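You operate a simulated robot arm through the tools that you are given. There is no shell and no other tool. Be economical: measure what you need, move in short steps, check, and stop when the job is done.

You are at the controls of a simulated robot arm. One attempt, no reset.

TASK
Put things in order on the top of the cream table. At the end: the purple stand is in the red cracked tray; the red cylinder stands where the blue cylinder stood; the teal mint flask stands where the purple stand stood; the blue cylinder stands where the teal mint flask stood; whatever was shut is shut again. Leave all else as you found it, and nothing knocked over.

Only the result counts: the job must be done as asked and must still hold three seconds after the hand-in. Knocking over, shifting, dropping, spilling or breaking anything else fails it.

THE ROBOT
A 7-joint arm with a two-finger parallel gripper, fixed in place. Base frame: the origin is at the foot of the arm, x ahead of it, y to its left, z up; the work surface is at about z = 0.9. Readings come in m, degrees, newtons and seconds.
With the tool pointing down near the work surface it reaches from about 0.3 to 0.68 m from the base axis. Its first joint turns from -66.0 to 66.0 degrees. Payload 1.57 kg.
The TCP is the grasp point between the finger pads, 0.03 m short of the fingertips. In the tool frame z runs along the fingers and y along their closing line. The gripper opens to 0.11 m. The fingers are 0.024 m wide and 0.012 m thick; the gripper's body (0.048 by 0.112 m) begins 0.078 m behind the TCP.
Orientation is that of the tool frame in the base frame, as [roll, pitch, yaw] about the fixed x, y, z axes, in that order (R = Rz(yaw) Ry(pitch) Rx(roll)). With the fingers straight down and closing along the base's y, the tool's x points along the base's -x, its y along +y and its z along -z.

THE INTERFACE
- The arm moves only by the tool arm_command. Its argument "commands" is a list of rows, each a list of 3 entries, a list of its own where there are three numbers: the turn, a rotation vector about the tool's x, y, z in degrees, then the shift along the tool's x, y, z in m, then the finger opening in m, from 0 to 0.11. In form: [[[rx, ry, rz], [x, y, z], jaw], ...]. A call has 1 to 8 rows; each row shifts and turns the commanded pose from where the row before left it, along the tool's axes as they then stand. Each row takes 0.2 s and may step no farther than 0.05 m and 8.6 degrees from the row before; otherwise, or with a gripper value out of range, the whole call is refused. Where a pose cannot be reached the arm comes as near as it can. A force on the tool above 40 N (or 10 N above the force at the start of the call, whichever is more), or a blocked arm, ends the call early, and 0.2 s more pass. Each finger travels about 0.108 m/s and halts on what it meets, pressing with about 42 N; the grip force reading is that of the motor and also rises with nothing between the fingers. The clock runs only during rows and for 0.2 s after the last one: add rows that do not move to give the fingers time. It gives the time, the measured TCP pose, the force on the tool (base axes), the opening and the grip force at its end, in the units of the frame above (readings bear some noise).
- Cameras (640 x 400 px; columns grow to the right, rows downward): "scene" is fixed at [0.1842, -0.4147, 1.3988]; the picture's right is [0.52, -0.85, 0.00], its down [-0.52, -0.32, -0.79] and it looks along [0.68, 0.41, -0.61] (base axes); focal length 265 px, centre (320, 200). "wrist" rides on the gripper at [-0.036, 0, -0.08] in the tool frame; the picture's right is [0.00, -1.00, 0.00], its down [0.97, 0.00, -0.24] and it looks along [0.24, 0.00, 0.97] (tool axes); focal length 218 px, centre (320, 200).
- camera(camera): a new picture of that camera. No time passes.
- point_at(camera, pixels): for up to 12 pixels [column, row] of the newest picture of that camera ("zoom" is the newest enlarged one), the place [x, y, z] in the base frame of the surface seen there, good to about 0.002 m. No time passes.
- inspect(camera, box): a new picture of the part [left, top, right, bottom] of that camera's present view, enlarged. No time passes.
- job_done(): hands the job in; it is judged then, once.

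Keep the steps short. Do not move on a guess: measure, check each grasp and each placing, and mend mistakes. In all there are 80 turns and 46 pictures (those below and enlarged ones count). Leave the gripper open and the arm clear of the work at the hand-in unless told otherwise, and finish with a single line.

The tools are called after "Request:" as name(argument=value, ...) on one line, values as JSON. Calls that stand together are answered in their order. arm_command: Moves the arm, as the interface text tells. Its arguments: {"type":"object","properties":{"commands":{"type":"array","items":{"type":"array"}}},"required":["commands"]} The other tools are called the same way: camera (camera) takes a picture; point_at (camera, pixels) gives the place of the surface under pixels of a picture; inspect (camera, box) takes an enlarged picture of a part of a camera's view; job_done () hands the job in.

At the start:

```text
clock: 0.0
tcp_pos: [0.3506, -0.2424, 1.2525]
orientation: [-180.0, 0.0, -180.0]
force: [0.1, -0.4, 0.4]
opening: 0.1098
grip_force: 0.1
```

scene: 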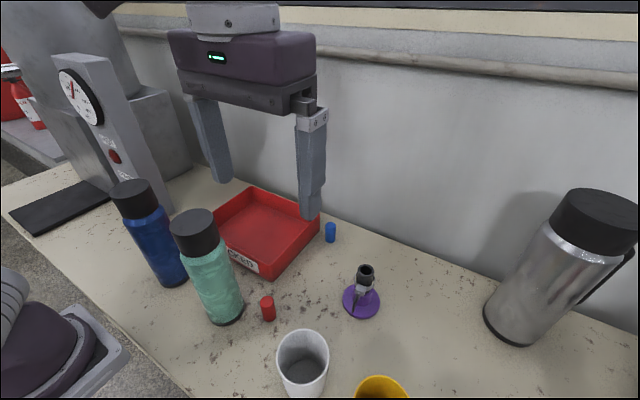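
wrist: 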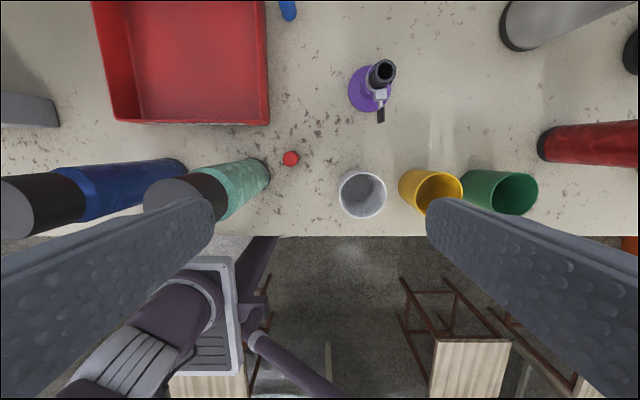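

I see the tray, the small red and blue cylinders, the purple stand, the teal flask and the cups. I'll measure points in both pictures.

Request:
point_at(camera="wrist", pixels=[[290, 158], [288, 8], [360, 92], [383, 70], [380, 115], [262, 175], [180, 190], [360, 195], [185, 65], [105, 120], [268, 122], [266, 5]])

Request:
point_at(camera="scene", pixels=[[267, 299], [268, 318], [331, 224], [331, 240], [366, 270], [352, 310], [375, 305], [192, 220], [225, 322], [196, 243], [248, 187], [318, 225]])

Request:
inspect(camera="scene", box=[160, 180, 420, 342])

Request:
inspect(camera="wrist", box=[240, 0, 440, 125])

```text
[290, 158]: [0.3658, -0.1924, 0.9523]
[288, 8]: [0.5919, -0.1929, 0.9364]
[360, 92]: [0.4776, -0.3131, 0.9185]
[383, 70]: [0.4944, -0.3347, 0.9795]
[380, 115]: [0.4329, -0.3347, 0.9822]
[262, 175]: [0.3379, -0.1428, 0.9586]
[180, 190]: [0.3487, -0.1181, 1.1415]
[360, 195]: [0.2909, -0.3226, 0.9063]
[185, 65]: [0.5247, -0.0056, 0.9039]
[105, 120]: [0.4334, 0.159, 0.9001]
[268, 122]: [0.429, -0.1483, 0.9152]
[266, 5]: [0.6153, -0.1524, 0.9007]
```

```text
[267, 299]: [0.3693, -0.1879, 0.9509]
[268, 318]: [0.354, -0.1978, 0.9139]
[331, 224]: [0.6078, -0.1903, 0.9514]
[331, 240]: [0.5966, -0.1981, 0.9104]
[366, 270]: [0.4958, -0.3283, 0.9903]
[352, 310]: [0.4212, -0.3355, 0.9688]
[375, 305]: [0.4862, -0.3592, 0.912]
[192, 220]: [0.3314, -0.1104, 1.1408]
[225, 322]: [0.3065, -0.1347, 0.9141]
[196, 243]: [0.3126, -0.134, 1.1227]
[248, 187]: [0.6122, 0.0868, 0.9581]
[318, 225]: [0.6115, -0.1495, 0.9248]
```

```text
2.46 times, centred on (290, 261) of scene
```

zoom: 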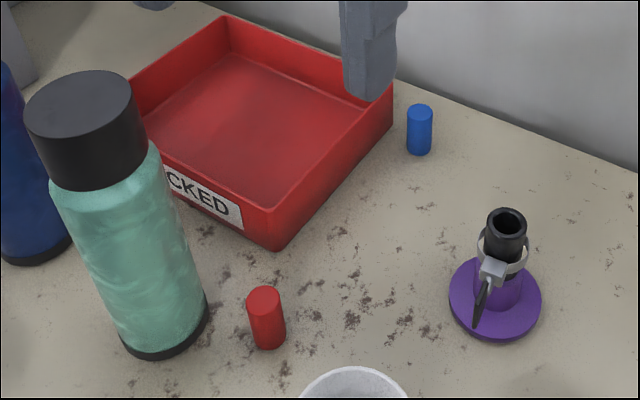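

```text
3.20 times, centred on (340, 62) of wrist
```

zoom: 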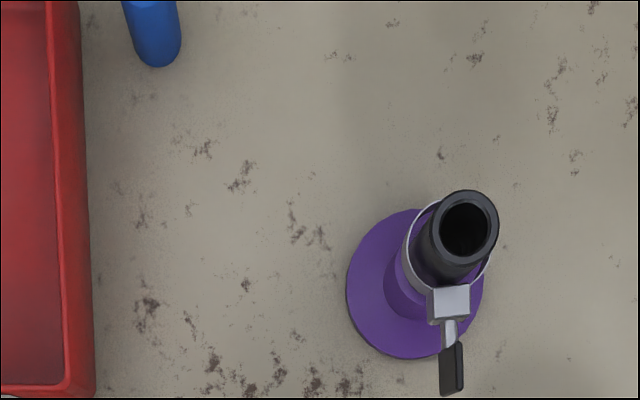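

The red cylinder is near (0.366,-0.192), the blue one near (0.60,-0.193) and the stand near (0.486,-0.331). The flask is about 0.24 m tall. I'll move over the stand for a closer look; nothing there reaches the fingers at this height.

Request:
arm_command(commands=[[[0, 0, 0], [-0.03, -0.0225, 0.0125], 0.11], [[0, 0, 0], [-0.03, -0.0225, 0.0125], 0.11], [[0, 0, 0], [-0.03, -0.0225, 0.0125], 0.11], [[0, 0, 0], [-0.03, -0.0225, 0.0125], 0.11], [[0, 0, 0], [0, 0, 0], 0.11]])

Request:
camera(camera="wrist")

Request:
camera(camera="scene")

```text
clock: 1.2
tcp_pos: [0.4715, -0.3317, 1.203]
orientation: [-180.0, 0.0, 180.0]
force: [0.2, -1.6, 0.0]
opening: 0.1101
grip_force: 0.1
```

```text
41 pictures are left
```

wrist: 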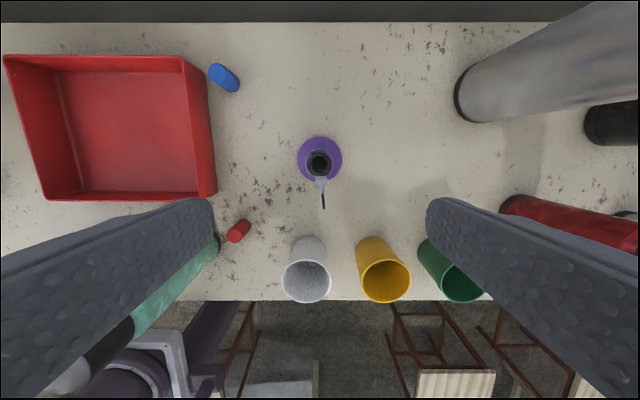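

```text
40 pictures are left
```

scene: 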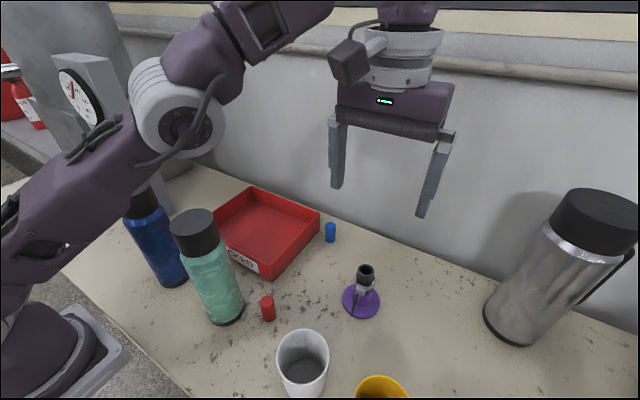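

I'm now almost above the stand, at about (320,160). I'll enlarge it.

Request:
inspect(camera="wrist", box=[270, 122, 370, 222])

Request:
inspect(camera="scene", box=[325, 250, 405, 330])

Request:
point_at(camera="wrist", pixels=[[299, 160], [339, 160], [319, 140], [319, 162], [309, 162], [329, 162], [322, 190], [323, 204], [319, 152], [224, 77], [238, 231], [130, 130]])

Request:
point_at(camera="zoom", pixels=[[200, 200]])

```text
4.00 times, centred on (320, 172) of wrist
```

zoom: 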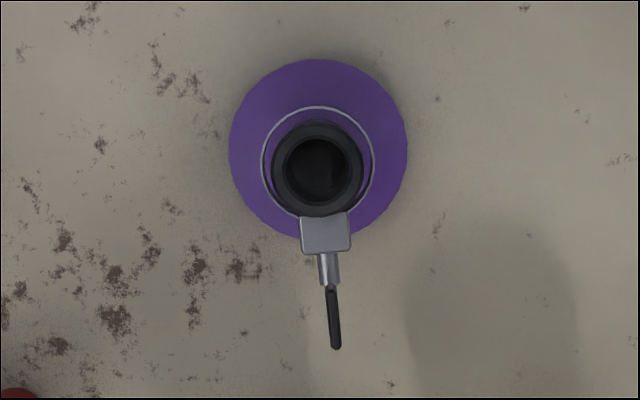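

```text
5.00 times, centred on (365, 290) of scene
```

zoom: 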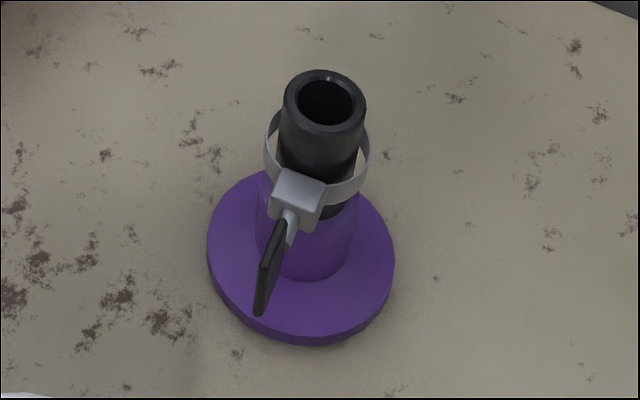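

```text
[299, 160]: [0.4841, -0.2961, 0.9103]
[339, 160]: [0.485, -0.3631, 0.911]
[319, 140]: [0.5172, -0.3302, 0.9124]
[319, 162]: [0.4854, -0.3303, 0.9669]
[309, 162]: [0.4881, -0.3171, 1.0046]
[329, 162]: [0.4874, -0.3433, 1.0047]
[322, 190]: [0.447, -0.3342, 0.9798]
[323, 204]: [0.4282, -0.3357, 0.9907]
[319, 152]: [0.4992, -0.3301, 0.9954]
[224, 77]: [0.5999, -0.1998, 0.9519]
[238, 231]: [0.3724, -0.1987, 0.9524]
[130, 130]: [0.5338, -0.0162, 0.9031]
```

```text
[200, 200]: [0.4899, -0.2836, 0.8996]
```

The ring with its lever is wider than the black tube. I need the heights of the ring, the purple collar and the tube so I grip the right part.

Request:
point_at(camera="zoom", pixels=[[268, 165], [366, 182], [345, 190], [262, 225], [350, 228], [345, 212], [305, 270], [305, 133], [298, 195], [262, 302], [305, 338], [262, 185]])

```text
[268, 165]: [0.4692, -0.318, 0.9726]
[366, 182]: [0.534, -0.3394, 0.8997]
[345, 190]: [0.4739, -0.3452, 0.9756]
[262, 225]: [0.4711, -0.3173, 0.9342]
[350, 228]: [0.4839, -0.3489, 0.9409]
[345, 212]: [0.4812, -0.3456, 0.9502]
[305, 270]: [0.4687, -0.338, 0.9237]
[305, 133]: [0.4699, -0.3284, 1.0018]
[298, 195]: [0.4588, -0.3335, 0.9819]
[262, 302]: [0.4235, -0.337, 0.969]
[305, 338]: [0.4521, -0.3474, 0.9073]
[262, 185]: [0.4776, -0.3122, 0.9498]
```

The axis of the stand is at about (0.486,-0.330), and the disc top is at 0.912. The collar is about 0.036 wide and reaches 0.95, the ring is at about 0.975, and the tube top is at 1.005. I'll come down with the fingers either side in y and take hold of the collar, with the tips just above the disc.

Request:
arm_command(commands=[[[0, 0, 0], [-0.0145, 0.0015, 0.045], 0.09], [[0, 0, 0], [0, 0, 0.045], 0.09], [[0, 0, 0], [0, 0, 0.045], 0.09], [[0, 0, 0], [0, 0, 0.045], 0.09], [[0, 0, 0], [0, 0, 0.035], 0.09], [[0, 0, 0], [0, 0, 0.02], 0.09], [[0, 0, 0], [0, 0, 0.018], 0.09], [[0, 0, 0], [0, 0, 0], 0.09]])

Request:
camera(camera="wrist")

Request:
inspect(camera="scene", box=[300, 210, 428, 338])

```text
clock: 3.0
tcp_pos: [0.4841, -0.3276, 0.9489]
orientation: [-180.0, 0.1, -179.9]
force: [-1.2, 0.4, 0.1]
opening: 0.0904
grip_force: 0.1
```

```text
37 pictures are left
```

wrist: 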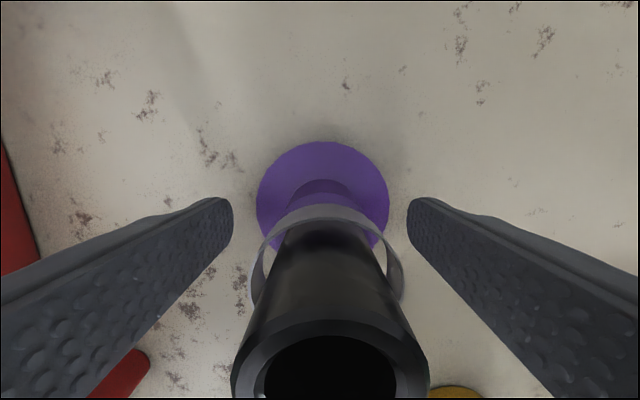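

```text
3.12 times, centred on (364, 274) of scene
```

zoom: 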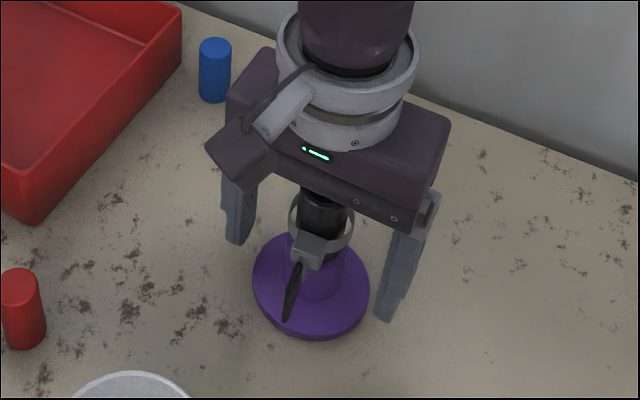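

The fingers straddle the collar and the axis sits about 2 mm to the right. I'll correct by 2 mm and close.

Request:
arm_command(commands=[[[0, 0, 0], [-0.002, -0.002, 0.0], 0.07], [[0, 0, 0], [0, 0, 0], 0.05], [[0, 0, 0], [0, 0, 0], 0.025], [[0, 0, 0], [0, 0, 0], 0.025], [[0, 0, 0], [0, 0, 0], 0.025]])

Request:
inspect(camera="scene", box=[300, 210, 428, 338])

```text
clock: 4.2
tcp_pos: [0.4867, -0.332, 0.9495]
orientation: [180.0, 0.0, 179.9]
force: [0.5, -2.2, 3.6]
opening: 0.0364
grip_force: 42.2
```

```text
3.12 times, centred on (364, 274) of scene
```

zoom: 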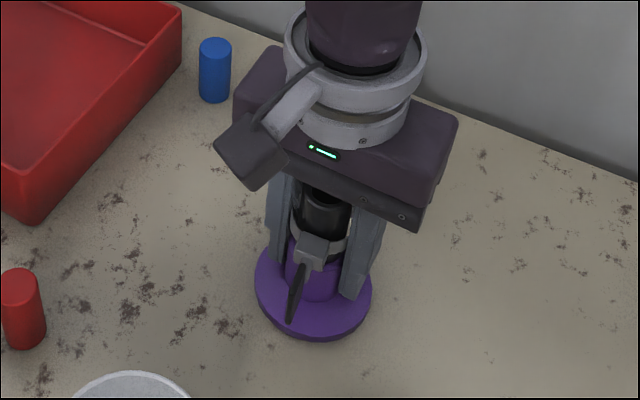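

I have the collar at 0.0364 and the grip force is firm. I'll lift a little and check that the whole stand comes up.

Request:
arm_command(commands=[[[0, 0, 0], [0, 0, -0.01], 0.025], [[0, 0, 0], [0, 0, -0.03], 0.025], [[0, 0, 0], [0, 0, -0.03], 0.025], [[0, 0, 0], [0, 0, -0.03], 0.025], [[0, 0, 0], [0, 0, -0.02], 0.025]])

Request:
camera(camera="scene")

Request:
point_at(camera="scene", pixels=[[249, 188], [319, 211], [270, 225], [235, 240], [295, 222], [258, 262], [250, 205], [282, 250], [220, 225]])

```text
clock: 5.4
tcp_pos: [0.4872, -0.3327, 1.069]
orientation: [180.0, 0.0, -180.0]
force: [-0.2, 0.7, -2.0]
opening: 0.0362
grip_force: 42.3
```

```text
34 pictures are left
```

scene: 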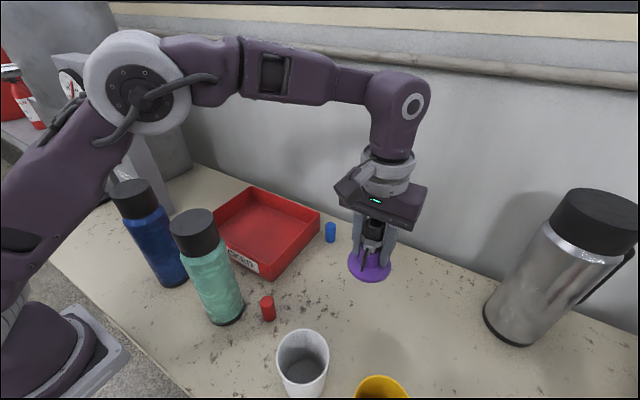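

```text
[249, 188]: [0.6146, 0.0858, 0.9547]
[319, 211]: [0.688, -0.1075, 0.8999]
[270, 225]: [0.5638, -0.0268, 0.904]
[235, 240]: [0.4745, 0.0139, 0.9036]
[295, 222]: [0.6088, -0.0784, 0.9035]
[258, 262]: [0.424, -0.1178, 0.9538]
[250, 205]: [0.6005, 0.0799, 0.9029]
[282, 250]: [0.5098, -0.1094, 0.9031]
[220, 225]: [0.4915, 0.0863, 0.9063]
```

The whole stand comes up level. The tray interior runs about x 0.435–0.61 and y -0.145–0.085, with its floor at 0.9035. I'll carry the stand over to the tray's centre (0.522,-0.03).

Request:
arm_command(commands=[[[0, 0, 0], [-0.005, 0.0432, 0], 0.025], [[0, 0, 0], [-0.005, 0.0432, 0], 0.025], [[0, 0, 0], [-0.005, 0.0432, 0], 0.025], [[0, 0, 0], [-0.005, 0.0432, 0], 0.025], [[0, 0, 0], [-0.005, 0.0432, 0], 0.025], [[0, 0, 0], [-0.005, 0.0432, 0], 0.025], [[0, 0, 0], [-0.005, 0.0432, 0], 0.025], [[0, 0, 0], [0, 0, 0], 0.025]])

Request:
camera(camera="scene")

```text
clock: 7.2
tcp_pos: [0.5222, -0.0285, 1.0709]
orientation: [179.9, 0.1, -180.0]
force: [-0.1, 0.3, -1.8]
opening: 0.0363
grip_force: 41.9
```

```text
33 pictures are left
```

scene: 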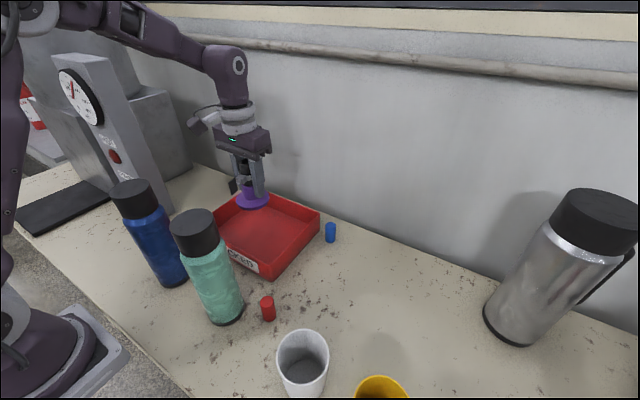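

It's above the tray. I'll lower it to just above the floor, ending slowly.

Request:
arm_command(commands=[[[0, 0, 0], [0, 0, 0.04], 0.025], [[0, 0, 0], [0, 0, 0.04], 0.025], [[0, 0, 0], [0, 0, 0.025], 0.025], [[0, 0, 0], [0, 0, 0.009], 0.025], [[0, 0, 0], [0, 0, 0.002], 0.025], [[0, 0, 0], [0, 0, 0.001], 0.025], [[0, 0, 0], [0, 0, 0], 0.025]])

Request:
inspect(camera="scene", box=[196, 140, 324, 268])

```text
clock: 8.8
tcp_pos: [0.5247, -0.0306, 0.9534]
orientation: [179.9, 0.3, -180.0]
force: [2.7, -5.3, 39.1]
opening: 0.0359
grip_force: 42.0
```

```text
3.12 times, centred on (260, 204) of scene
```

zoom: 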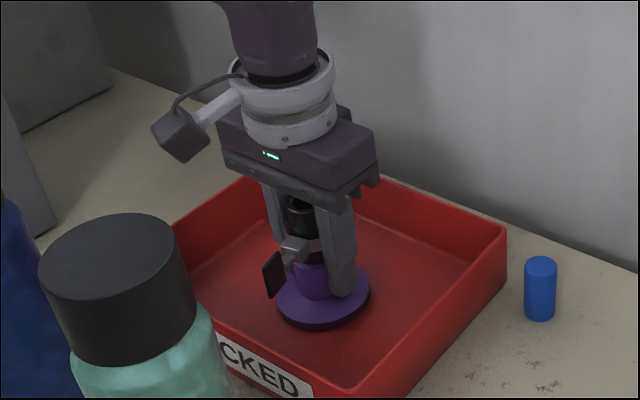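

It's firmly on the floor (39 N up). I'll ease the pressure, open, and rise.

Request:
arm_command(commands=[[[0, 0, 0], [0, 0, -0.002], 0.025], [[0, 0, 0], [0, 0, 0], 0.05], [[0, 0, 0], [0, 0, 0], 0.08], [[0, 0, 0], [0, 0, 0], 0.08], [[0, 0, 0], [0, 0, -0.04], 0.08], [[0, 0, 0], [0, 0, -0.045], 0.09], [[0, 0, 0], [0, 0, -0.045], 0.11], [[0, 0, 0], [0, 0, -0.045], 0.11]])

Request:
camera(camera="scene")

Request:
camera(camera="wrist")

```text
clock: 10.6
tcp_pos: [0.5218, -0.0294, 1.1283]
orientation: [-179.9, 0.1, 179.9]
force: [-0.5, -1.1, -0.3]
opening: 0.11
grip_force: 0.0
```

```text
31 pictures are left
```

scene: 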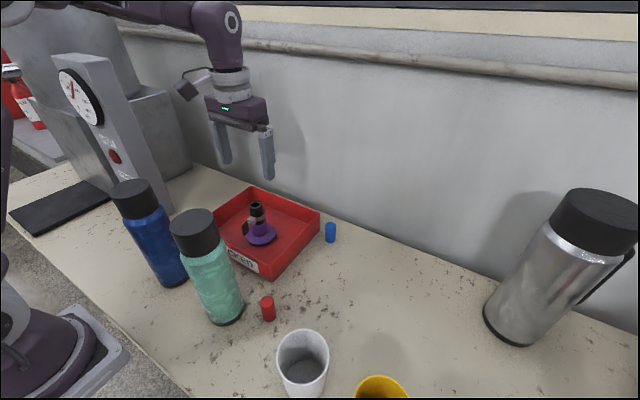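

```text
30 pictures are left
```

wrist: 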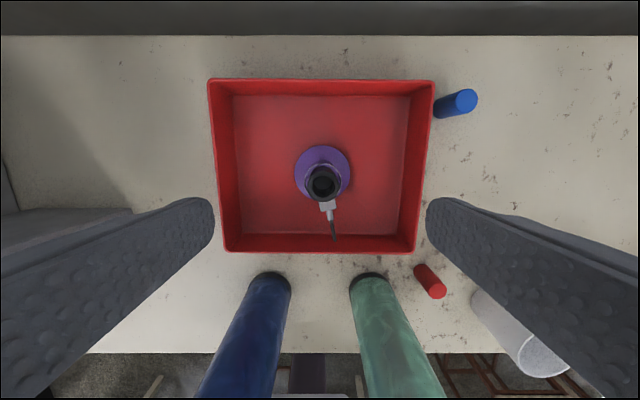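

The stand is in the tray and upright. Next I'll rise and move above the teal flask to find its axis.

Request:
arm_command(commands=[[[0, 0, 0], [0, 0, -0.048], 0.11], [[0, 0, 0], [0, 0, -0.048], 0.11], [[0, 0, 0], [0.033, -0.015, -0.0133], 0.11], [[0, 0, 0], [0.033, -0.015, -0.0133], 0.11], [[0, 0, 0], [0.033, -0.015, -0.0133], 0.11], [[0, 0, 0], [0.033, -0.015, -0.0133], 0.11], [[0, 0, 0], [0.033, -0.015, -0.0133], 0.11], [[0, 0, 0], [0.033, -0.015, -0.0133], 0.11]])

Request:
camera(camera="wrist")

Request:
inspect(camera="scene", box=[96, 170, 288, 335])

```text
clock: 12.4
tcp_pos: [0.3281, -0.122, 1.3049]
orientation: [-180.0, -0.2, -180.0]
force: [0.0, -1.0, 0.0]
opening: 0.1098
grip_force: 0.1
```

```text
29 pictures are left
```

wrist: 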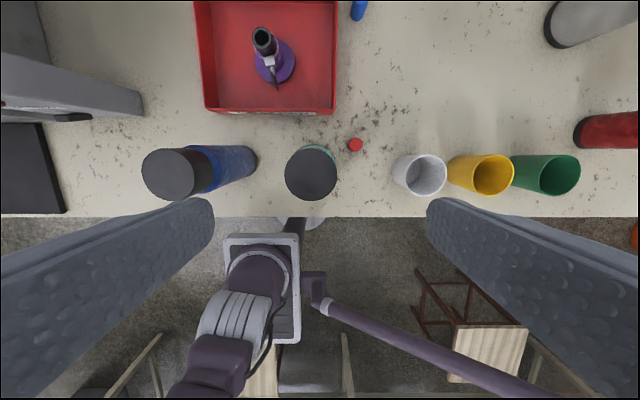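

```text
2.42 times, centred on (192, 252) of scene
```

zoom: 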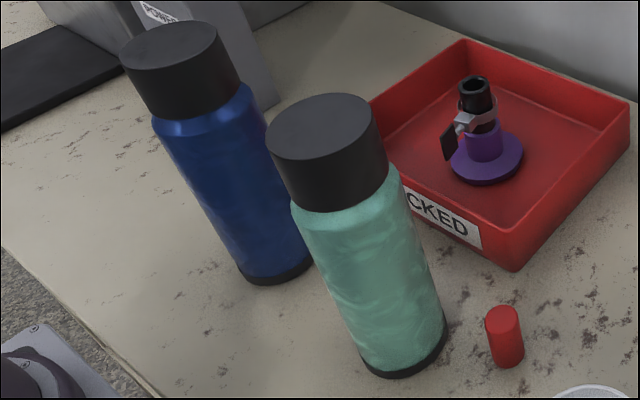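

The flask cap is at about (311,174) and the blue flask is to its left with a gap. I'll measure both.

Request:
point_at(camera="wrist", pixels=[[288, 174], [335, 174], [311, 152], [311, 197], [311, 174], [253, 160], [240, 150], [202, 174], [180, 174], [146, 174], [408, 158], [355, 144]])

Request:
point_at(camera="zoom", pixels=[[270, 150], [383, 135], [320, 208], [360, 200], [388, 170], [300, 225], [400, 215], [440, 315], [400, 370], [362, 350], [445, 330], [400, 360]])

```text
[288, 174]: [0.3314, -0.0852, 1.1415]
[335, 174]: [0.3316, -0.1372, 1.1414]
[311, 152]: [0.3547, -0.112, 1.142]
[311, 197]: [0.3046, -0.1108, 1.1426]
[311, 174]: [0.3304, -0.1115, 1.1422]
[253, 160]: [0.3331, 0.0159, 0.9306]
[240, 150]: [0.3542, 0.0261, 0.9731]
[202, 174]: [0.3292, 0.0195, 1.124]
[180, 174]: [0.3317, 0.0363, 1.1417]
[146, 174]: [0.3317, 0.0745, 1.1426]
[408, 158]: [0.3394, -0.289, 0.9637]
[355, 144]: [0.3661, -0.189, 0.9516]
```

```text
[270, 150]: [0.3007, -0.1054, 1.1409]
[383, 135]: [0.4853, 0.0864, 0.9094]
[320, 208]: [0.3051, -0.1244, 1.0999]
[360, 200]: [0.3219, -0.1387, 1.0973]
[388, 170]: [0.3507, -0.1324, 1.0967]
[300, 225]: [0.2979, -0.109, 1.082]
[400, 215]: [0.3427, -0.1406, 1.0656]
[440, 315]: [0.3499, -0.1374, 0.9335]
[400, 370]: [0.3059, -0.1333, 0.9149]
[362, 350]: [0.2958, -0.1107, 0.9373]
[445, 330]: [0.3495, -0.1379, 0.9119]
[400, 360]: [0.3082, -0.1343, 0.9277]
```

The flask axis is at (0.330,-0.111). The body is about 0.066 wide up to z≈1.095, with the cap above it to 1.1415. I'll lower to TCP z 1.078 so the pads hold the body just under the cap.

Request:
arm_command(commands=[[[0, 0, 0], [-0.002, 0.0108, 0.03], 0.11], [[0, 0, 0], [0, 0, 0.04], 0.11], [[0, 0, 0], [0, 0, 0], 0.11]])

Request:
camera(camera="wrist")

```text
clock: 13.2
tcp_pos: [0.3252, -0.1089, 1.234]
orientation: [180.0, 0.0, -179.9]
force: [-0.6, -0.4, -0.1]
opening: 0.1101
grip_force: 0.0
```

```text
27 pictures are left
```

wrist: 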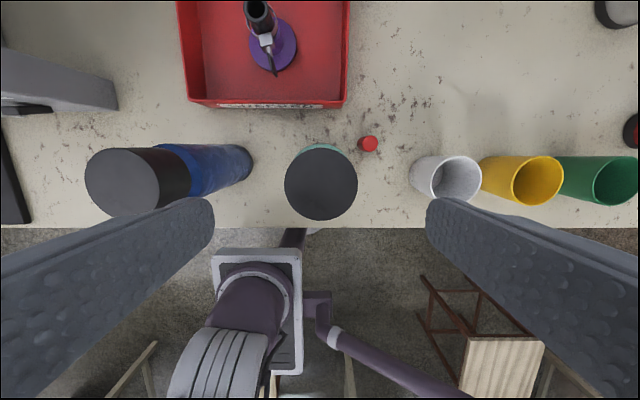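

The cap is centred at about (321,183), so the axis is at (0.331,-0.1105). I'll nudge +5 mm in x and go down.

Request:
arm_command(commands=[[[0, 0, 0], [-0.005, -0.0015, 0.03], 0.11], [[0, 0, 0], [0, 0, 0.045], 0.11], [[0, 0, 0], [0, 0, 0.045], 0.11], [[0, 0, 0], [0, 0, 0.026], 0.11], [[0, 0, 0], [0, 0, 0.01], 0.11], [[0, 0, 0], [0, 0, 0], 0.11]])

Request:
camera(camera="wrist")

Request:
camera(camera="scene")

```text
clock: 14.6
tcp_pos: [0.3319, -0.1098, 1.079]
orientation: [179.9, 0.0, -180.0]
force: [0.4, 0.1, -0.2]
opening: 0.1101
grip_force: 0.0
```

```text
26 pictures are left
```

wrist: 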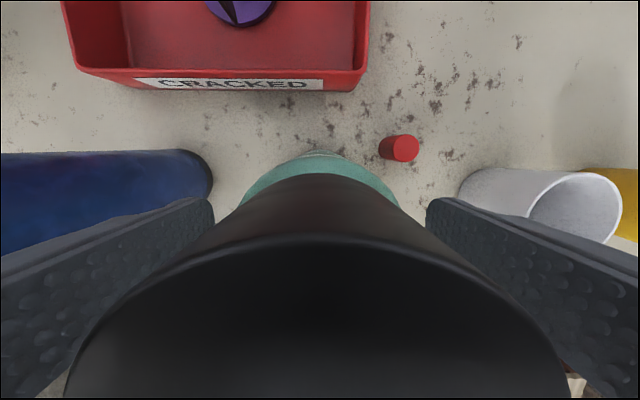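

```text
25 pictures are left
```

scene: 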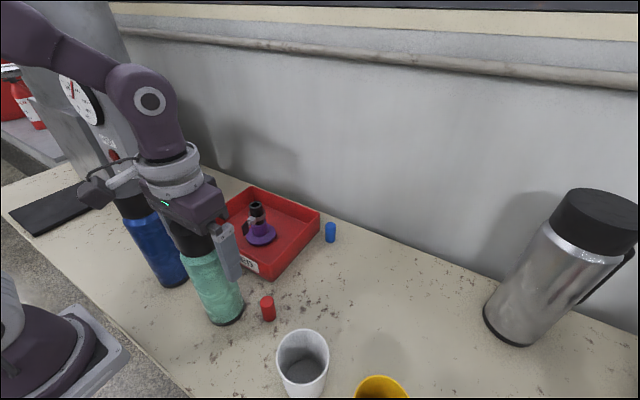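

It's centred and clear of the blue flask. Closing now.

Request:
arm_command(commands=[[[0, 0, 0], [0, 0, 0], 0.09], [[0, 0, 0], [0, 0, 0], 0.075], [[0, 0, 0], [0, 0, 0], 0.055], [[0, 0, 0], [0, 0, 0], 0.055], [[0, 0, 0], [0, 0, 0], 0.055]])

```text
clock: 15.8
tcp_pos: [0.3321, -0.1103, 1.0794]
orientation: [-180.0, 0.0, 180.0]
force: [0.7, 2.3, 0.9]
opening: 0.0671
grip_force: 42.6
```

I'm holding the body at 0.067. I'll lift straight up 0.13 m and check.

Request:
arm_command(commands=[[[0, 0, 0], [0, 0, -0.01], 0.055], [[0, 0, 0], [0, 0, -0.03], 0.055], [[0, 0, 0], [0, 0, -0.03], 0.055], [[0, 0, 0], [0, 0, -0.03], 0.055], [[0, 0, 0], [0, 0, -0.03], 0.055], [[0, 0, 0], [0, 0, 0], 0.055]])

Request:
camera(camera="scene")

```text
clock: 17.2
tcp_pos: [0.3302, -0.112, 1.2111]
orientation: [-179.8, 0.0, 180.0]
force: [-0.3, 0.3, -3.7]
opening: 0.0671
grip_force: 42.1
```

```text
24 pictures are left
```

scene: 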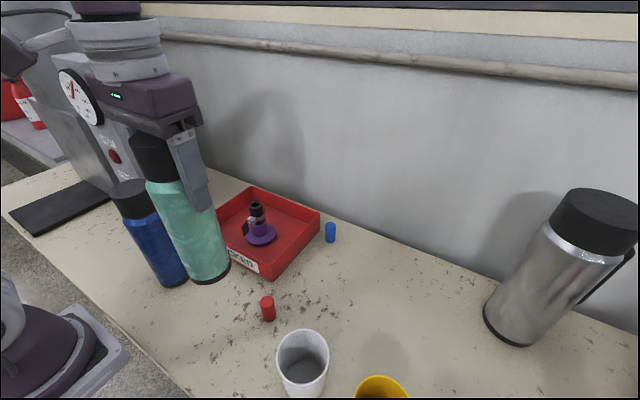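

The flask is lifted cleanly and stays upright. I'll carry it to above the stand's old place (0.486,-0.330).

Request:
arm_command(commands=[[[0, 0, 0], [-0.0221, -0.0313, 0], 0.055], [[0, 0, 0], [-0.0221, -0.0313, 0], 0.055], [[0, 0, 0], [-0.0221, -0.0313, 0], 0.055], [[0, 0, 0], [-0.0221, -0.0313, 0], 0.055], [[0, 0, 0], [-0.0221, -0.0313, 0], 0.055], [[0, 0, 0], [-0.0221, -0.0313, 0], 0.055], [[0, 0, 0], [-0.0221, -0.0313, 0], 0.055], [[0, 0, 0], [0, 0, 0], 0.055]])

```text
clock: 19.0
tcp_pos: [0.4766, -0.3151, 1.2083]
orientation: [179.9, -0.1, 179.9]
force: [0.3, -0.4, -2.8]
opening: 0.067
grip_force: 42.7
out of reach, approached as far as the arm can: row 7
```

The far end is out of reach at this height. I'll come down 0.09 m here, since nothing stands below, and read the pose.

Request:
arm_command(commands=[[[0, 0, 0], [0, 0, 0.03], 0.055], [[0, 0, 0], [0, 0, 0.03], 0.055], [[0, 0, 0], [0, 0, 0.03], 0.055], [[0, 0, 0], [0, 0, 0], 0.055], [[0, 0, 0], [0, 0, 0], 0.055]])

Request:
camera(camera="scene")

```text
clock: 20.2
tcp_pos: [0.4759, -0.3152, 1.118]
orientation: [-180.0, 0.0, 180.0]
force: [-0.3, -0.4, -2.7]
opening: 0.0672
grip_force: 41.8
```

```text
23 pictures are left
```

scene: 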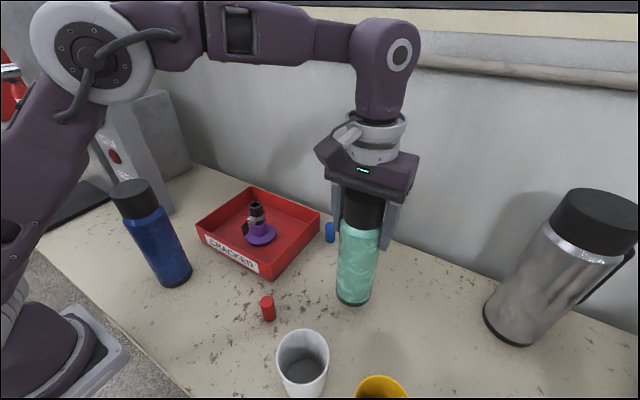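

Remaining offset is +0.010 in x and -0.015 in y. I'll shift, then lower to just touching.

Request:
arm_command(commands=[[[0, 0, 0], [-0.01, -0.015, 0], 0.055], [[0, 0, 0], [0, 0, 0.015], 0.055], [[0, 0, 0], [0, 0, 0.012], 0.055], [[0, 0, 0], [0, 0, 0.008], 0.055], [[0, 0, 0], [0, 0, 0], 0.055]])

Request:
camera(camera="scene")

Request:
point_at(camera="scene", pixels=[[345, 290], [362, 285], [378, 285], [350, 312], [362, 317]])

```text
clock: 21.4
tcp_pos: [0.4863, -0.3311, 1.081]
orientation: [180.0, 0.1, 179.9]
force: [0.7, 0.4, -3.2]
opening: 0.0672
grip_force: 41.9
```

```text
22 pictures are left
```

scene: 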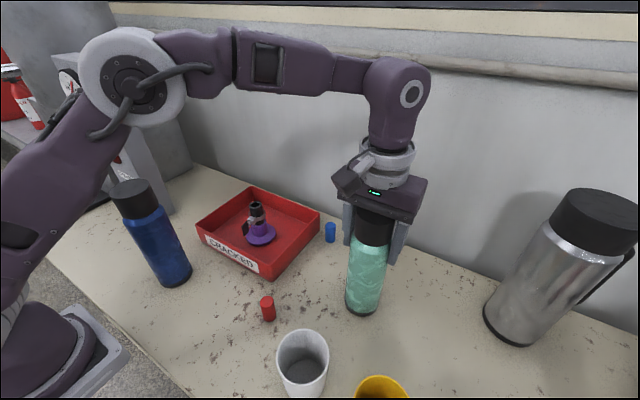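

```text
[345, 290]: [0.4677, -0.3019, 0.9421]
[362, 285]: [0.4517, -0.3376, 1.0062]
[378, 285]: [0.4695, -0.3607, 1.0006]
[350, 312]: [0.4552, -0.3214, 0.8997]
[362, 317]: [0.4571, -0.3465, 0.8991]
```

It's in place and just above the surface. I'll lower 1.5 mm, open, and rise.

Request:
arm_command(commands=[[[0, 0, 0], [0, 0, 0.0015], 0.055], [[0, 0, 0], [0, 0, 0], 0.055], [[0, 0, 0], [0, 0, 0], 0.08], [[0, 0, 0], [0, 0, 0], 0.11], [[0, 0, 0], [0, 0, 0], 0.11], [[0, 0, 0], [0, 0, -0.03], 0.11], [[0, 0, 0], [0, 0, -0.04], 0.11], [[0, 0, 0], [0, 0, -0.03], 0.11]])

Request:
camera(camera="scene")

Request:
camera(camera="wrist")

```text
clock: 23.2
tcp_pos: [0.4845, -0.3296, 1.1835]
orientation: [180.0, -0.2, 179.9]
force: [-0.1, 0.4, 0.9]
opening: 0.1101
grip_force: 0.0
```

```text
21 pictures are left
```

scene: 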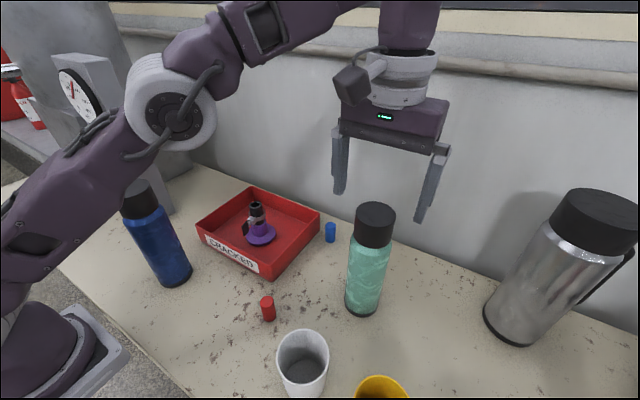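

```text
20 pictures are left
```

wrist: 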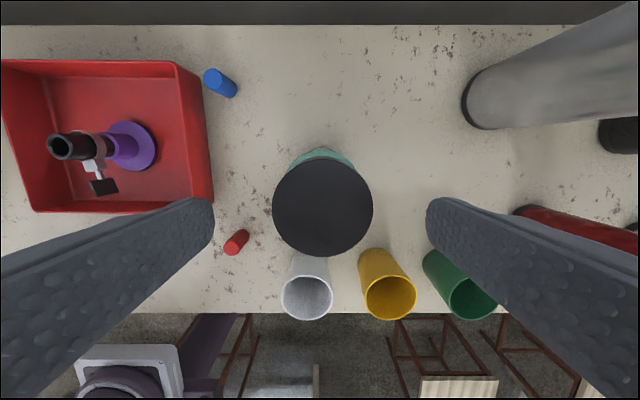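

The flask stands where the stand was. Now I'll move clear of it, +y first while still above it, then over the blue cylinder.

Request:
arm_command(commands=[[[0, 0, 0], [0, 0.02, -0.015], 0.11], [[0, 0, 0], [0, 0.04, 0], 0.11], [[0, 0, 0], [0, 0.04, 0], 0.11], [[0, 0, 0], [0, 0.0345, 0], 0.11], [[0, 0, 0], [-0.03, 0, 0.04], 0.11], [[0, 0, 0], [-0.03, 0, 0.04], 0.11], [[0, 0, 0], [-0.025, 0, 0.02], 0.11], [[0, 0, 0], [0, 0, 0], 0.11]])

Request:
camera(camera="wrist")

```text
clock: 25.0
tcp_pos: [0.5725, -0.1946, 1.0977]
orientation: [180.0, 0.0, -180.0]
force: [-0.2, 0.1, 0.7]
opening: 0.11
grip_force: 0.0
```

```text
19 pictures are left
```

wrist: 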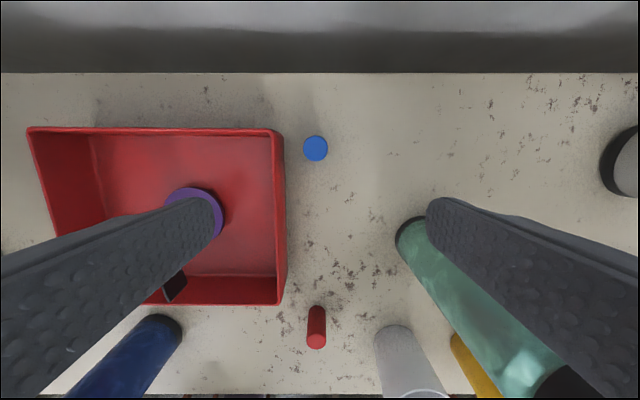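

The blue cylinder is almost straight below at (315,148). I'll measure it, the tray's edge and the red cylinder.

Request:
point_at(camera="wrist", pixels=[[304, 148], [315, 148], [327, 148], [315, 137], [315, 159], [283, 140], [286, 160], [316, 342], [308, 342], [325, 342]])

Request:
inspect(camera="wrist", box=[270, 118, 350, 178])

```text
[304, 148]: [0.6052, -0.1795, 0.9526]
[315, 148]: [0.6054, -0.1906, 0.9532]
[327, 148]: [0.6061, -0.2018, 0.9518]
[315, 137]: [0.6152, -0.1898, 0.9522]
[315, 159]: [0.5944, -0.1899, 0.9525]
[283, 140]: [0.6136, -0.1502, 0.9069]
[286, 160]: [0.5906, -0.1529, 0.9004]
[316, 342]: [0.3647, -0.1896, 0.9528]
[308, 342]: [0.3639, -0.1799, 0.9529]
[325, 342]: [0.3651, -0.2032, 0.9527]
```

```text
6.67 times, centred on (310, 148) of wrist
```

zoom: 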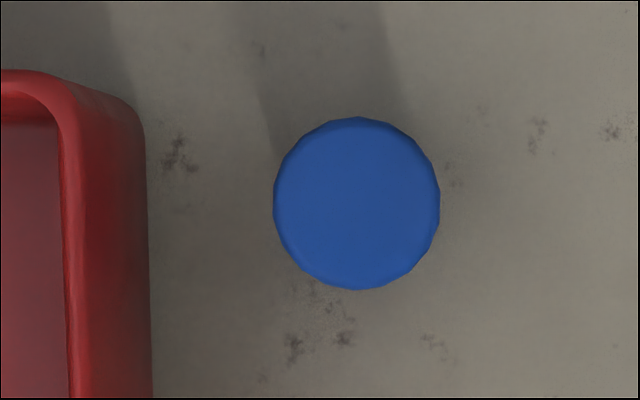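

The blue axis is at (0.605,-0.190), 0.025 wide, and the tray's outer wall is at y=-0.151. With a 0.038 opening the near finger keeps about 8 mm from the tray. I'll align above it first.

Request:
arm_command(commands=[[[0, 0, 0], [-0.0325, 0.0046, 0.02], 0.08], [[0, 0, 0], [0, 0, 0.03], 0.05], [[0, 0, 0], [0, 0, 0.035], 0.038], [[0, 0, 0], [0, 0, 0], 0.038], [[0, 0, 0], [0, 0, 0], 0.038]])

Request:
camera(camera="wrist")

```text
clock: 26.2
tcp_pos: [0.6044, -0.1903, 1.0135]
orientation: [-180.0, 0.0, -180.0]
force: [0.2, 0.4, -0.2]
opening: 0.0378
grip_force: 0.0
```

```text
17 pictures are left
```

wrist: 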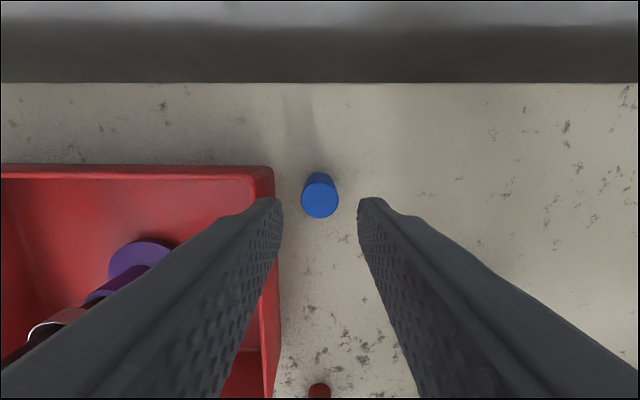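

It's centred between the fingers. I'll go down to 0.942 and close.

Request:
arm_command(commands=[[[0, 0, 0], [0, 0, 0.03], 0.038], [[0, 0, 0], [0, 0, 0.025], 0.038], [[0, 0, 0], [0, 0, 0.0165], 0.038], [[0, 0, 0], [0, 0, 0], 0.038], [[0, 0, 0], [0, 0, 0], 0.03], [[0, 0, 0], [0, 0, 0], 0.015], [[0, 0, 0], [0, 0, 0], 0.015], [[0, 0, 0], [0, 0, 0], 0.015]])

```text
clock: 28.0
tcp_pos: [0.6019, -0.1909, 0.9398]
orientation: [-180.0, 0.0, -180.0]
force: [-1.3, 0.2, -0.6]
opening: 0.0246
grip_force: 35.8
```

I'm holding the blue cylinder (0.0246). I'll lift it 0.12 m straight up and look.

Request:
arm_command(commands=[[[0, 0, 0], [0, 0, -0.02], 0.015], [[0, 0, 0], [0, 0, -0.04], 0.015], [[0, 0, 0], [0, 0, -0.04], 0.015], [[0, 0, 0], [0, 0, -0.02], 0.015], [[0, 0, 0], [0, 0, 0], 0.015]])

Request:
inspect(camera="scene", box=[240, 120, 400, 280])

```text
clock: 29.2
tcp_pos: [0.6023, -0.1917, 1.0607]
orientation: [-180.0, 0.0, 180.0]
force: [0.4, -0.3, -0.5]
opening: 0.0241
grip_force: 36.0
```

```text
2.50 times, centred on (320, 200) of scene
```

zoom: 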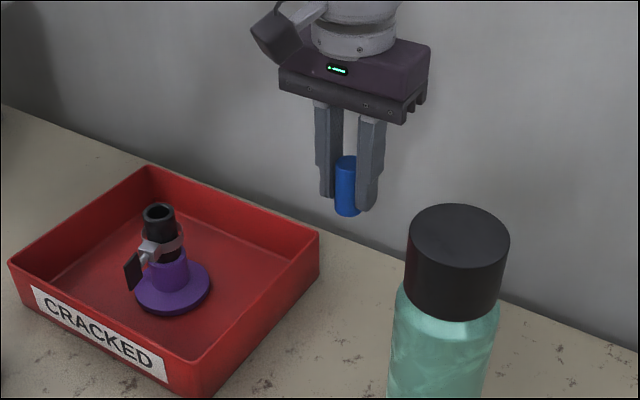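

The cylinder is held upright. I'll carry it to above the flask's old place (0.331,-0.1105).

Request:
arm_command(commands=[[[0, 0, 0], [0.0455, 0.0135, 0], 0.015], [[0, 0, 0], [0.0455, 0.0135, 0], 0.015], [[0, 0, 0], [0.0455, 0.0135, 0], 0.015], [[0, 0, 0], [0.0455, 0.0135, 0], 0.015], [[0, 0, 0], [0.0455, 0.0135, 0], 0.015], [[0, 0, 0], [0.0455, 0.0135, 0], 0.015], [[0, 0, 0], [0, 0, 0], 0.015], [[0, 0, 0], [0, 0, 0], 0.015]])

Request:
camera(camera="wrist")

```text
clock: 31.0
tcp_pos: [0.331, -0.1071, 1.06]
orientation: [179.9, 0.0, -180.0]
force: [-0.1, -0.5, 0.0]
opening: 0.0243
grip_force: 36.2
```

```text
15 pictures are left
```

wrist: 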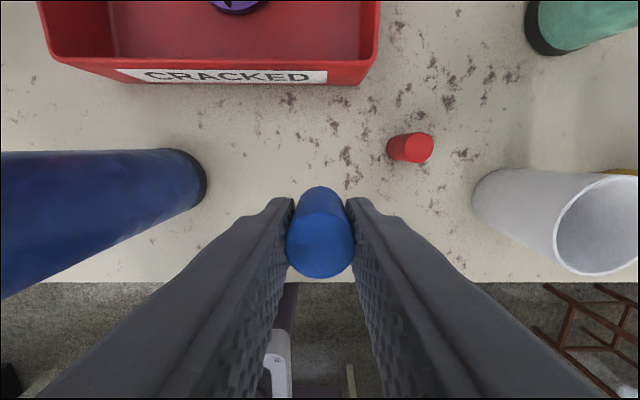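

The cylinder is about 3 mm past the target in x and 3 mm in y. I'll correct and lower until it's just touching.

Request:
arm_command(commands=[[[0, 0, 0], [0.003, -0.003, 0.04], 0.015], [[0, 0, 0], [0, 0, 0.04], 0.015], [[0, 0, 0], [0, 0, 0.03], 0.015], [[0, 0, 0], [0, 0, 0.008], 0.015], [[0, 0, 0], [0, 0, 0], 0.015]])

Request:
inspect(camera="scene", box=[130, 200, 290, 360])

```text
clock: 32.2
tcp_pos: [0.3272, -0.1114, 0.944]
orientation: [-180.0, 0.0, 180.0]
force: [-0.7, -0.5, -0.9]
opening: 0.0244
grip_force: 36.0
```

```text
2.50 times, centred on (210, 280) of scene
```

zoom: 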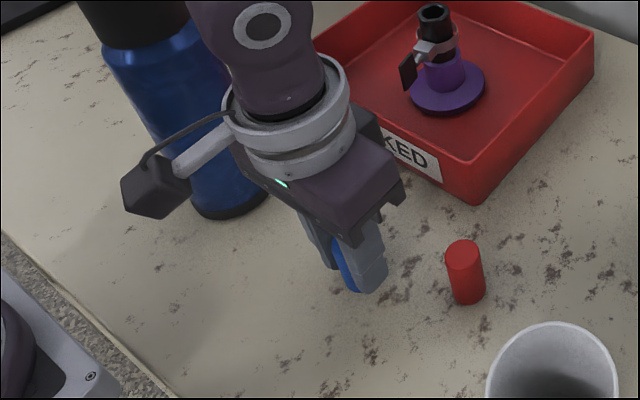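

There's a few mm to go. I'll lower in small steps and check the force.

Request:
arm_command(commands=[[[0, 0, 0], [0, 0, 0.0015], 0.015], [[0, 0, 0], [0, 0, 0.001], 0.015], [[0, 0, 0], [0, 0, 0.001], 0.015], [[0, 0, 0], [0, 0, 0], 0.015]])

```text
clock: 33.0
tcp_pos: [0.3254, -0.1119, 0.9404]
orientation: [180.0, 0.2, -179.8]
force: [-2.1, 3.4, 11.6]
opening: 0.0244
grip_force: 36.7
stopped in row 3: the force on the tool passed its limit (the readings are from after the stop); the commanded pose is now the measured one
```

It's touching the table (12 N). I'll open and rise.

Request:
arm_command(commands=[[[0, 0, 0], [0, 0, 0], 0.03], [[0, 0, 0], [0, 0, 0], 0.05], [[0, 0, 0], [0, 0, 0], 0.05], [[0, 0, 0], [0, 0, -0.03], 0.05], [[0, 0, 0], [0, 0, -0.04], 0.05], [[0, 0, 0], [0, 0, -0.04], 0.05], [[0, 0, 0], [0, 0, -0.03], 0.05], [[0, 0, 0], [0, 0, 0], 0.05]])

Request:
camera(camera="wrist")

```text
clock: 34.8
tcp_pos: [0.3259, -0.1146, 1.0823]
orientation: [180.0, 0.1, -180.0]
force: [-0.2, -0.5, -0.7]
opening: 0.0499
grip_force: 0.1
```

```text
13 pictures are left
```

wrist: 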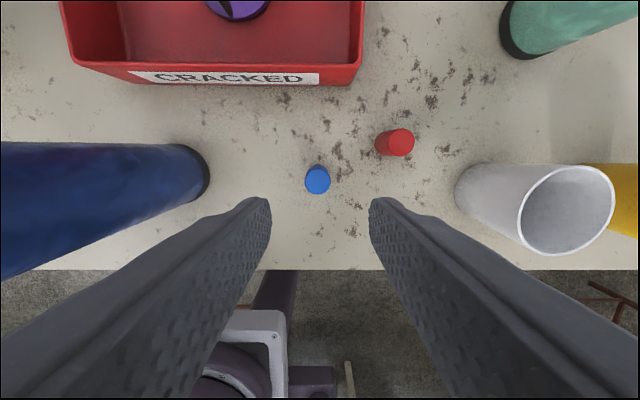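

Request:
point_at(camera="wrist", pixels=[[317, 181], [306, 181], [328, 181], [317, 192], [401, 142], [389, 142], [412, 142], [401, 131], [401, 153], [460, 190]])

```text
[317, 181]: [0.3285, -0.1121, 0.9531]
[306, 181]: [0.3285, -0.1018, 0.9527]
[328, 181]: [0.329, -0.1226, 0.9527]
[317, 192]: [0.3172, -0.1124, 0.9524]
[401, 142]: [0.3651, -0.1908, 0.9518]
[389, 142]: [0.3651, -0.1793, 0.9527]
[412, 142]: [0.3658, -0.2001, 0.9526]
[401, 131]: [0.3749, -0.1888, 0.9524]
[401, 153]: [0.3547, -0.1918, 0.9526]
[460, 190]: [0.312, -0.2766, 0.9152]
```

The blue cylinder stands at (0.3285,-0.112), within 3 mm of the target. Red is at (0.365,-0.190), so I'll move above it.

Request:
arm_command(commands=[[[0, 0, 0], [-0.0195, -0.038, 0], 0.045], [[0, 0, 0], [-0.0195, -0.038, 0], 0.045], [[0, 0, 0], [0, 0, 0.04], 0.045], [[0, 0, 0], [0, 0, 0.025], 0.045], [[0, 0, 0], [0, 0, 0], 0.045], [[0, 0, 0], [0, 0, 0], 0.045]])

Request:
camera(camera="wrist")

```text
clock: 36.2
tcp_pos: [0.3655, -0.1886, 1.0168]
orientation: [180.0, 0.1, 179.9]
force: [-0.2, -0.7, 0.2]
opening: 0.0451
grip_force: 0.1
```

```text
12 pictures are left
```

wrist: 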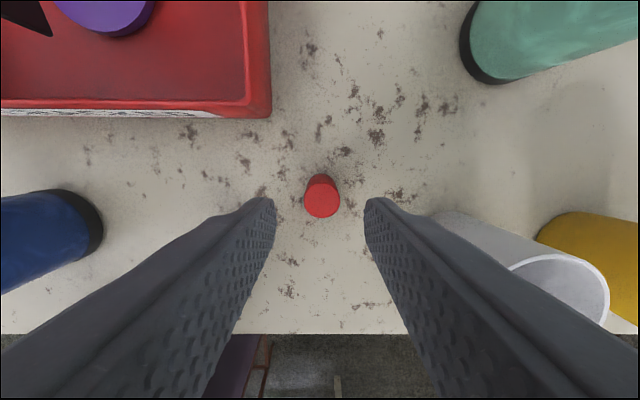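

It's centred to about 1 mm. I'll go down and close.

Request:
arm_command(commands=[[[0, 0, 0], [0, -0.001, 0.03], 0.045], [[0, 0, 0], [0, 0, 0.025], 0.045], [[0, 0, 0], [0, 0, 0.0195], 0.045], [[0, 0, 0], [0, 0, 0], 0.045], [[0, 0, 0], [0, 0, 0], 0.03], [[0, 0, 0], [0, 0, 0], 0.015], [[0, 0, 0], [0, 0, 0], 0.015], [[0, 0, 0], [0, 0, 0], 0.015]])

```text
clock: 38.0
tcp_pos: [0.3654, -0.1898, 0.9412]
orientation: [-179.9, 0.1, 180.0]
force: [-0.6, -0.2, -0.8]
opening: 0.0241
grip_force: 35.8
```

I'm holding the red cylinder (0.0241). I'll lift it 0.12 m, then go straight ahead in x.

Request:
arm_command(commands=[[[0, 0, 0], [0, 0, -0.02], 0.015], [[0, 0, 0], [0, 0, -0.05], 0.015], [[0, 0, 0], [0, 0, -0.05], 0.015], [[0, 0, 0], [-0.048, 0, 0], 0.015], [[0, 0, 0], [-0.048, 0, 0], 0.015], [[0, 0, 0], [-0.048, 0, 0], 0.015], [[0, 0, 0], [-0.048, 0, 0], 0.015], [[0, 0, 0], [0, 0, 0], 0.015]])

Request:
camera(camera="scene")

```text
clock: 39.8
tcp_pos: [0.5593, -0.1907, 1.0592]
orientation: [-180.0, 0.0, 180.0]
force: [-0.1, 0.6, -0.1]
opening: 0.024
grip_force: 36.2
```

```text
11 pictures are left
```

scene: 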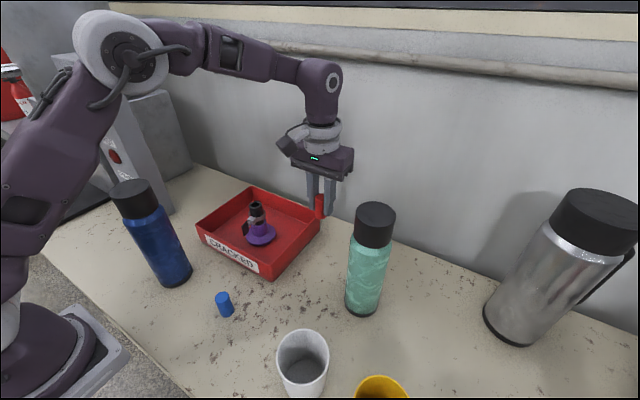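

The red cylinder is held upright. There's 0.046 m more in x, then I'll go down to just above the table.

Request:
arm_command(commands=[[[0, 0, 0], [-0.0455, 0, 0], 0.015], [[0, 0, 0], [0, 0, 0], 0.015], [[0, 0, 0], [0, 0, 0.04], 0.015], [[0, 0, 0], [0, 0, 0.04], 0.015], [[0, 0, 0], [0, 0, 0.03], 0.015], [[0, 0, 0], [0, 0, 0.004], 0.015], [[0, 0, 0], [0, 0, 0], 0.015]])

Request:
camera(camera="wrist")

```text
clock: 41.4
tcp_pos: [0.6039, -0.189, 0.9477]
orientation: [180.0, 0.1, -179.9]
force: [-0.7, -0.6, 0.5]
opening: 0.0244
grip_force: 35.6
```

```text
10 pictures are left
```

wrist: 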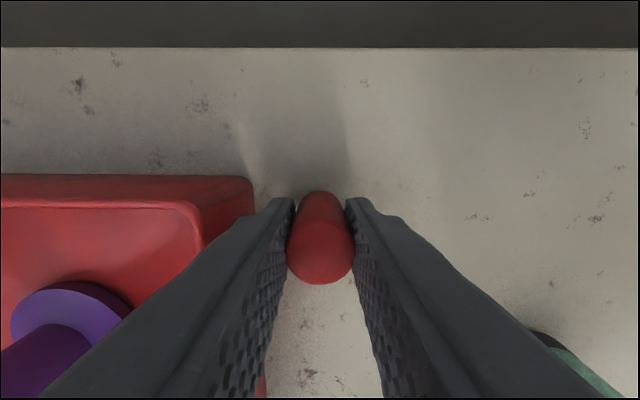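

It's over the old blue spot. I'll lower in small steps until it touches.

Request:
arm_command(commands=[[[0, 0, 0], [0, 0, 0.003], 0.015], [[0, 0, 0], [0, 0, 0.002], 0.015], [[0, 0, 0], [0, 0, 0.001], 0.015], [[0, 0, 0], [0, 0, 0.001], 0.015], [[0, 0, 0], [0, 0, 0], 0.015]])

```text
clock: 42.6
tcp_pos: [0.6036, -0.1878, 0.941]
orientation: [180.0, 0.1, -180.0]
force: [-1.2, 1.2, 3.1]
opening: 0.0242
grip_force: 36.2
```

It's just touching at z=0.941. I'll open to 0.038 only, because the tray is close, and rise.

Request:
arm_command(commands=[[[0, 0, 0], [0, 0, 0.0005], 0.015], [[0, 0, 0], [0, 0, 0], 0.03], [[0, 0, 0], [0, 0, 0], 0.037], [[0, 0, 0], [0, 0, 0], 0.037], [[0, 0, 0], [0, 0, -0.03], 0.037], [[0, 0, 0], [0, 0, -0.04], 0.037], [[0, 0, 0], [0, 0, -0.04], 0.06], [[0, 0, 0], [0.02, 0, -0.04], 0.11]])

Request:
camera(camera="wrist")

Request:
camera(camera="scene")

```text
clock: 44.4
tcp_pos: [0.5825, -0.1909, 1.089]
orientation: [-180.0, 0.2, -179.9]
force: [-0.2, 0.0, 0.4]
opening: 0.1097
grip_force: 0.1
```

```text
9 pictures are left
```

wrist: 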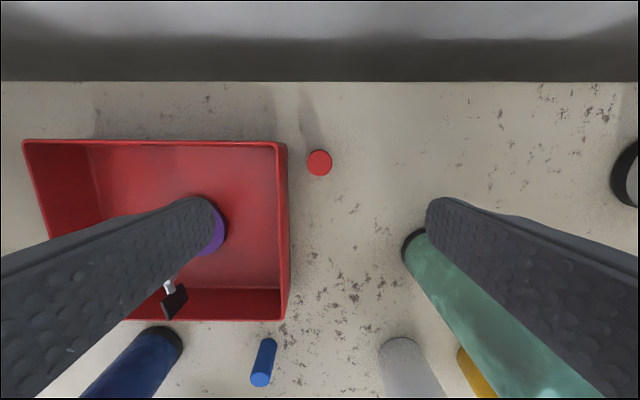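

```text
8 pictures are left
```

scene: 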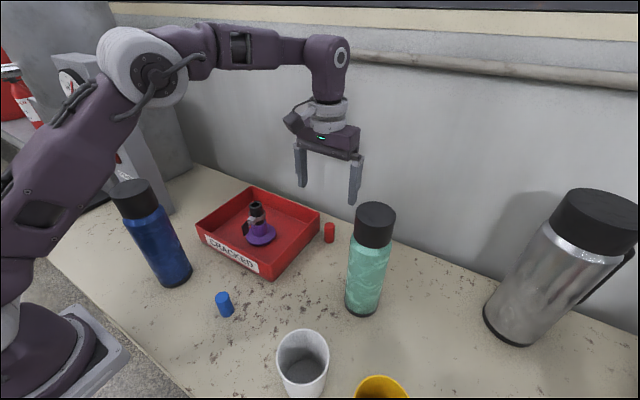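

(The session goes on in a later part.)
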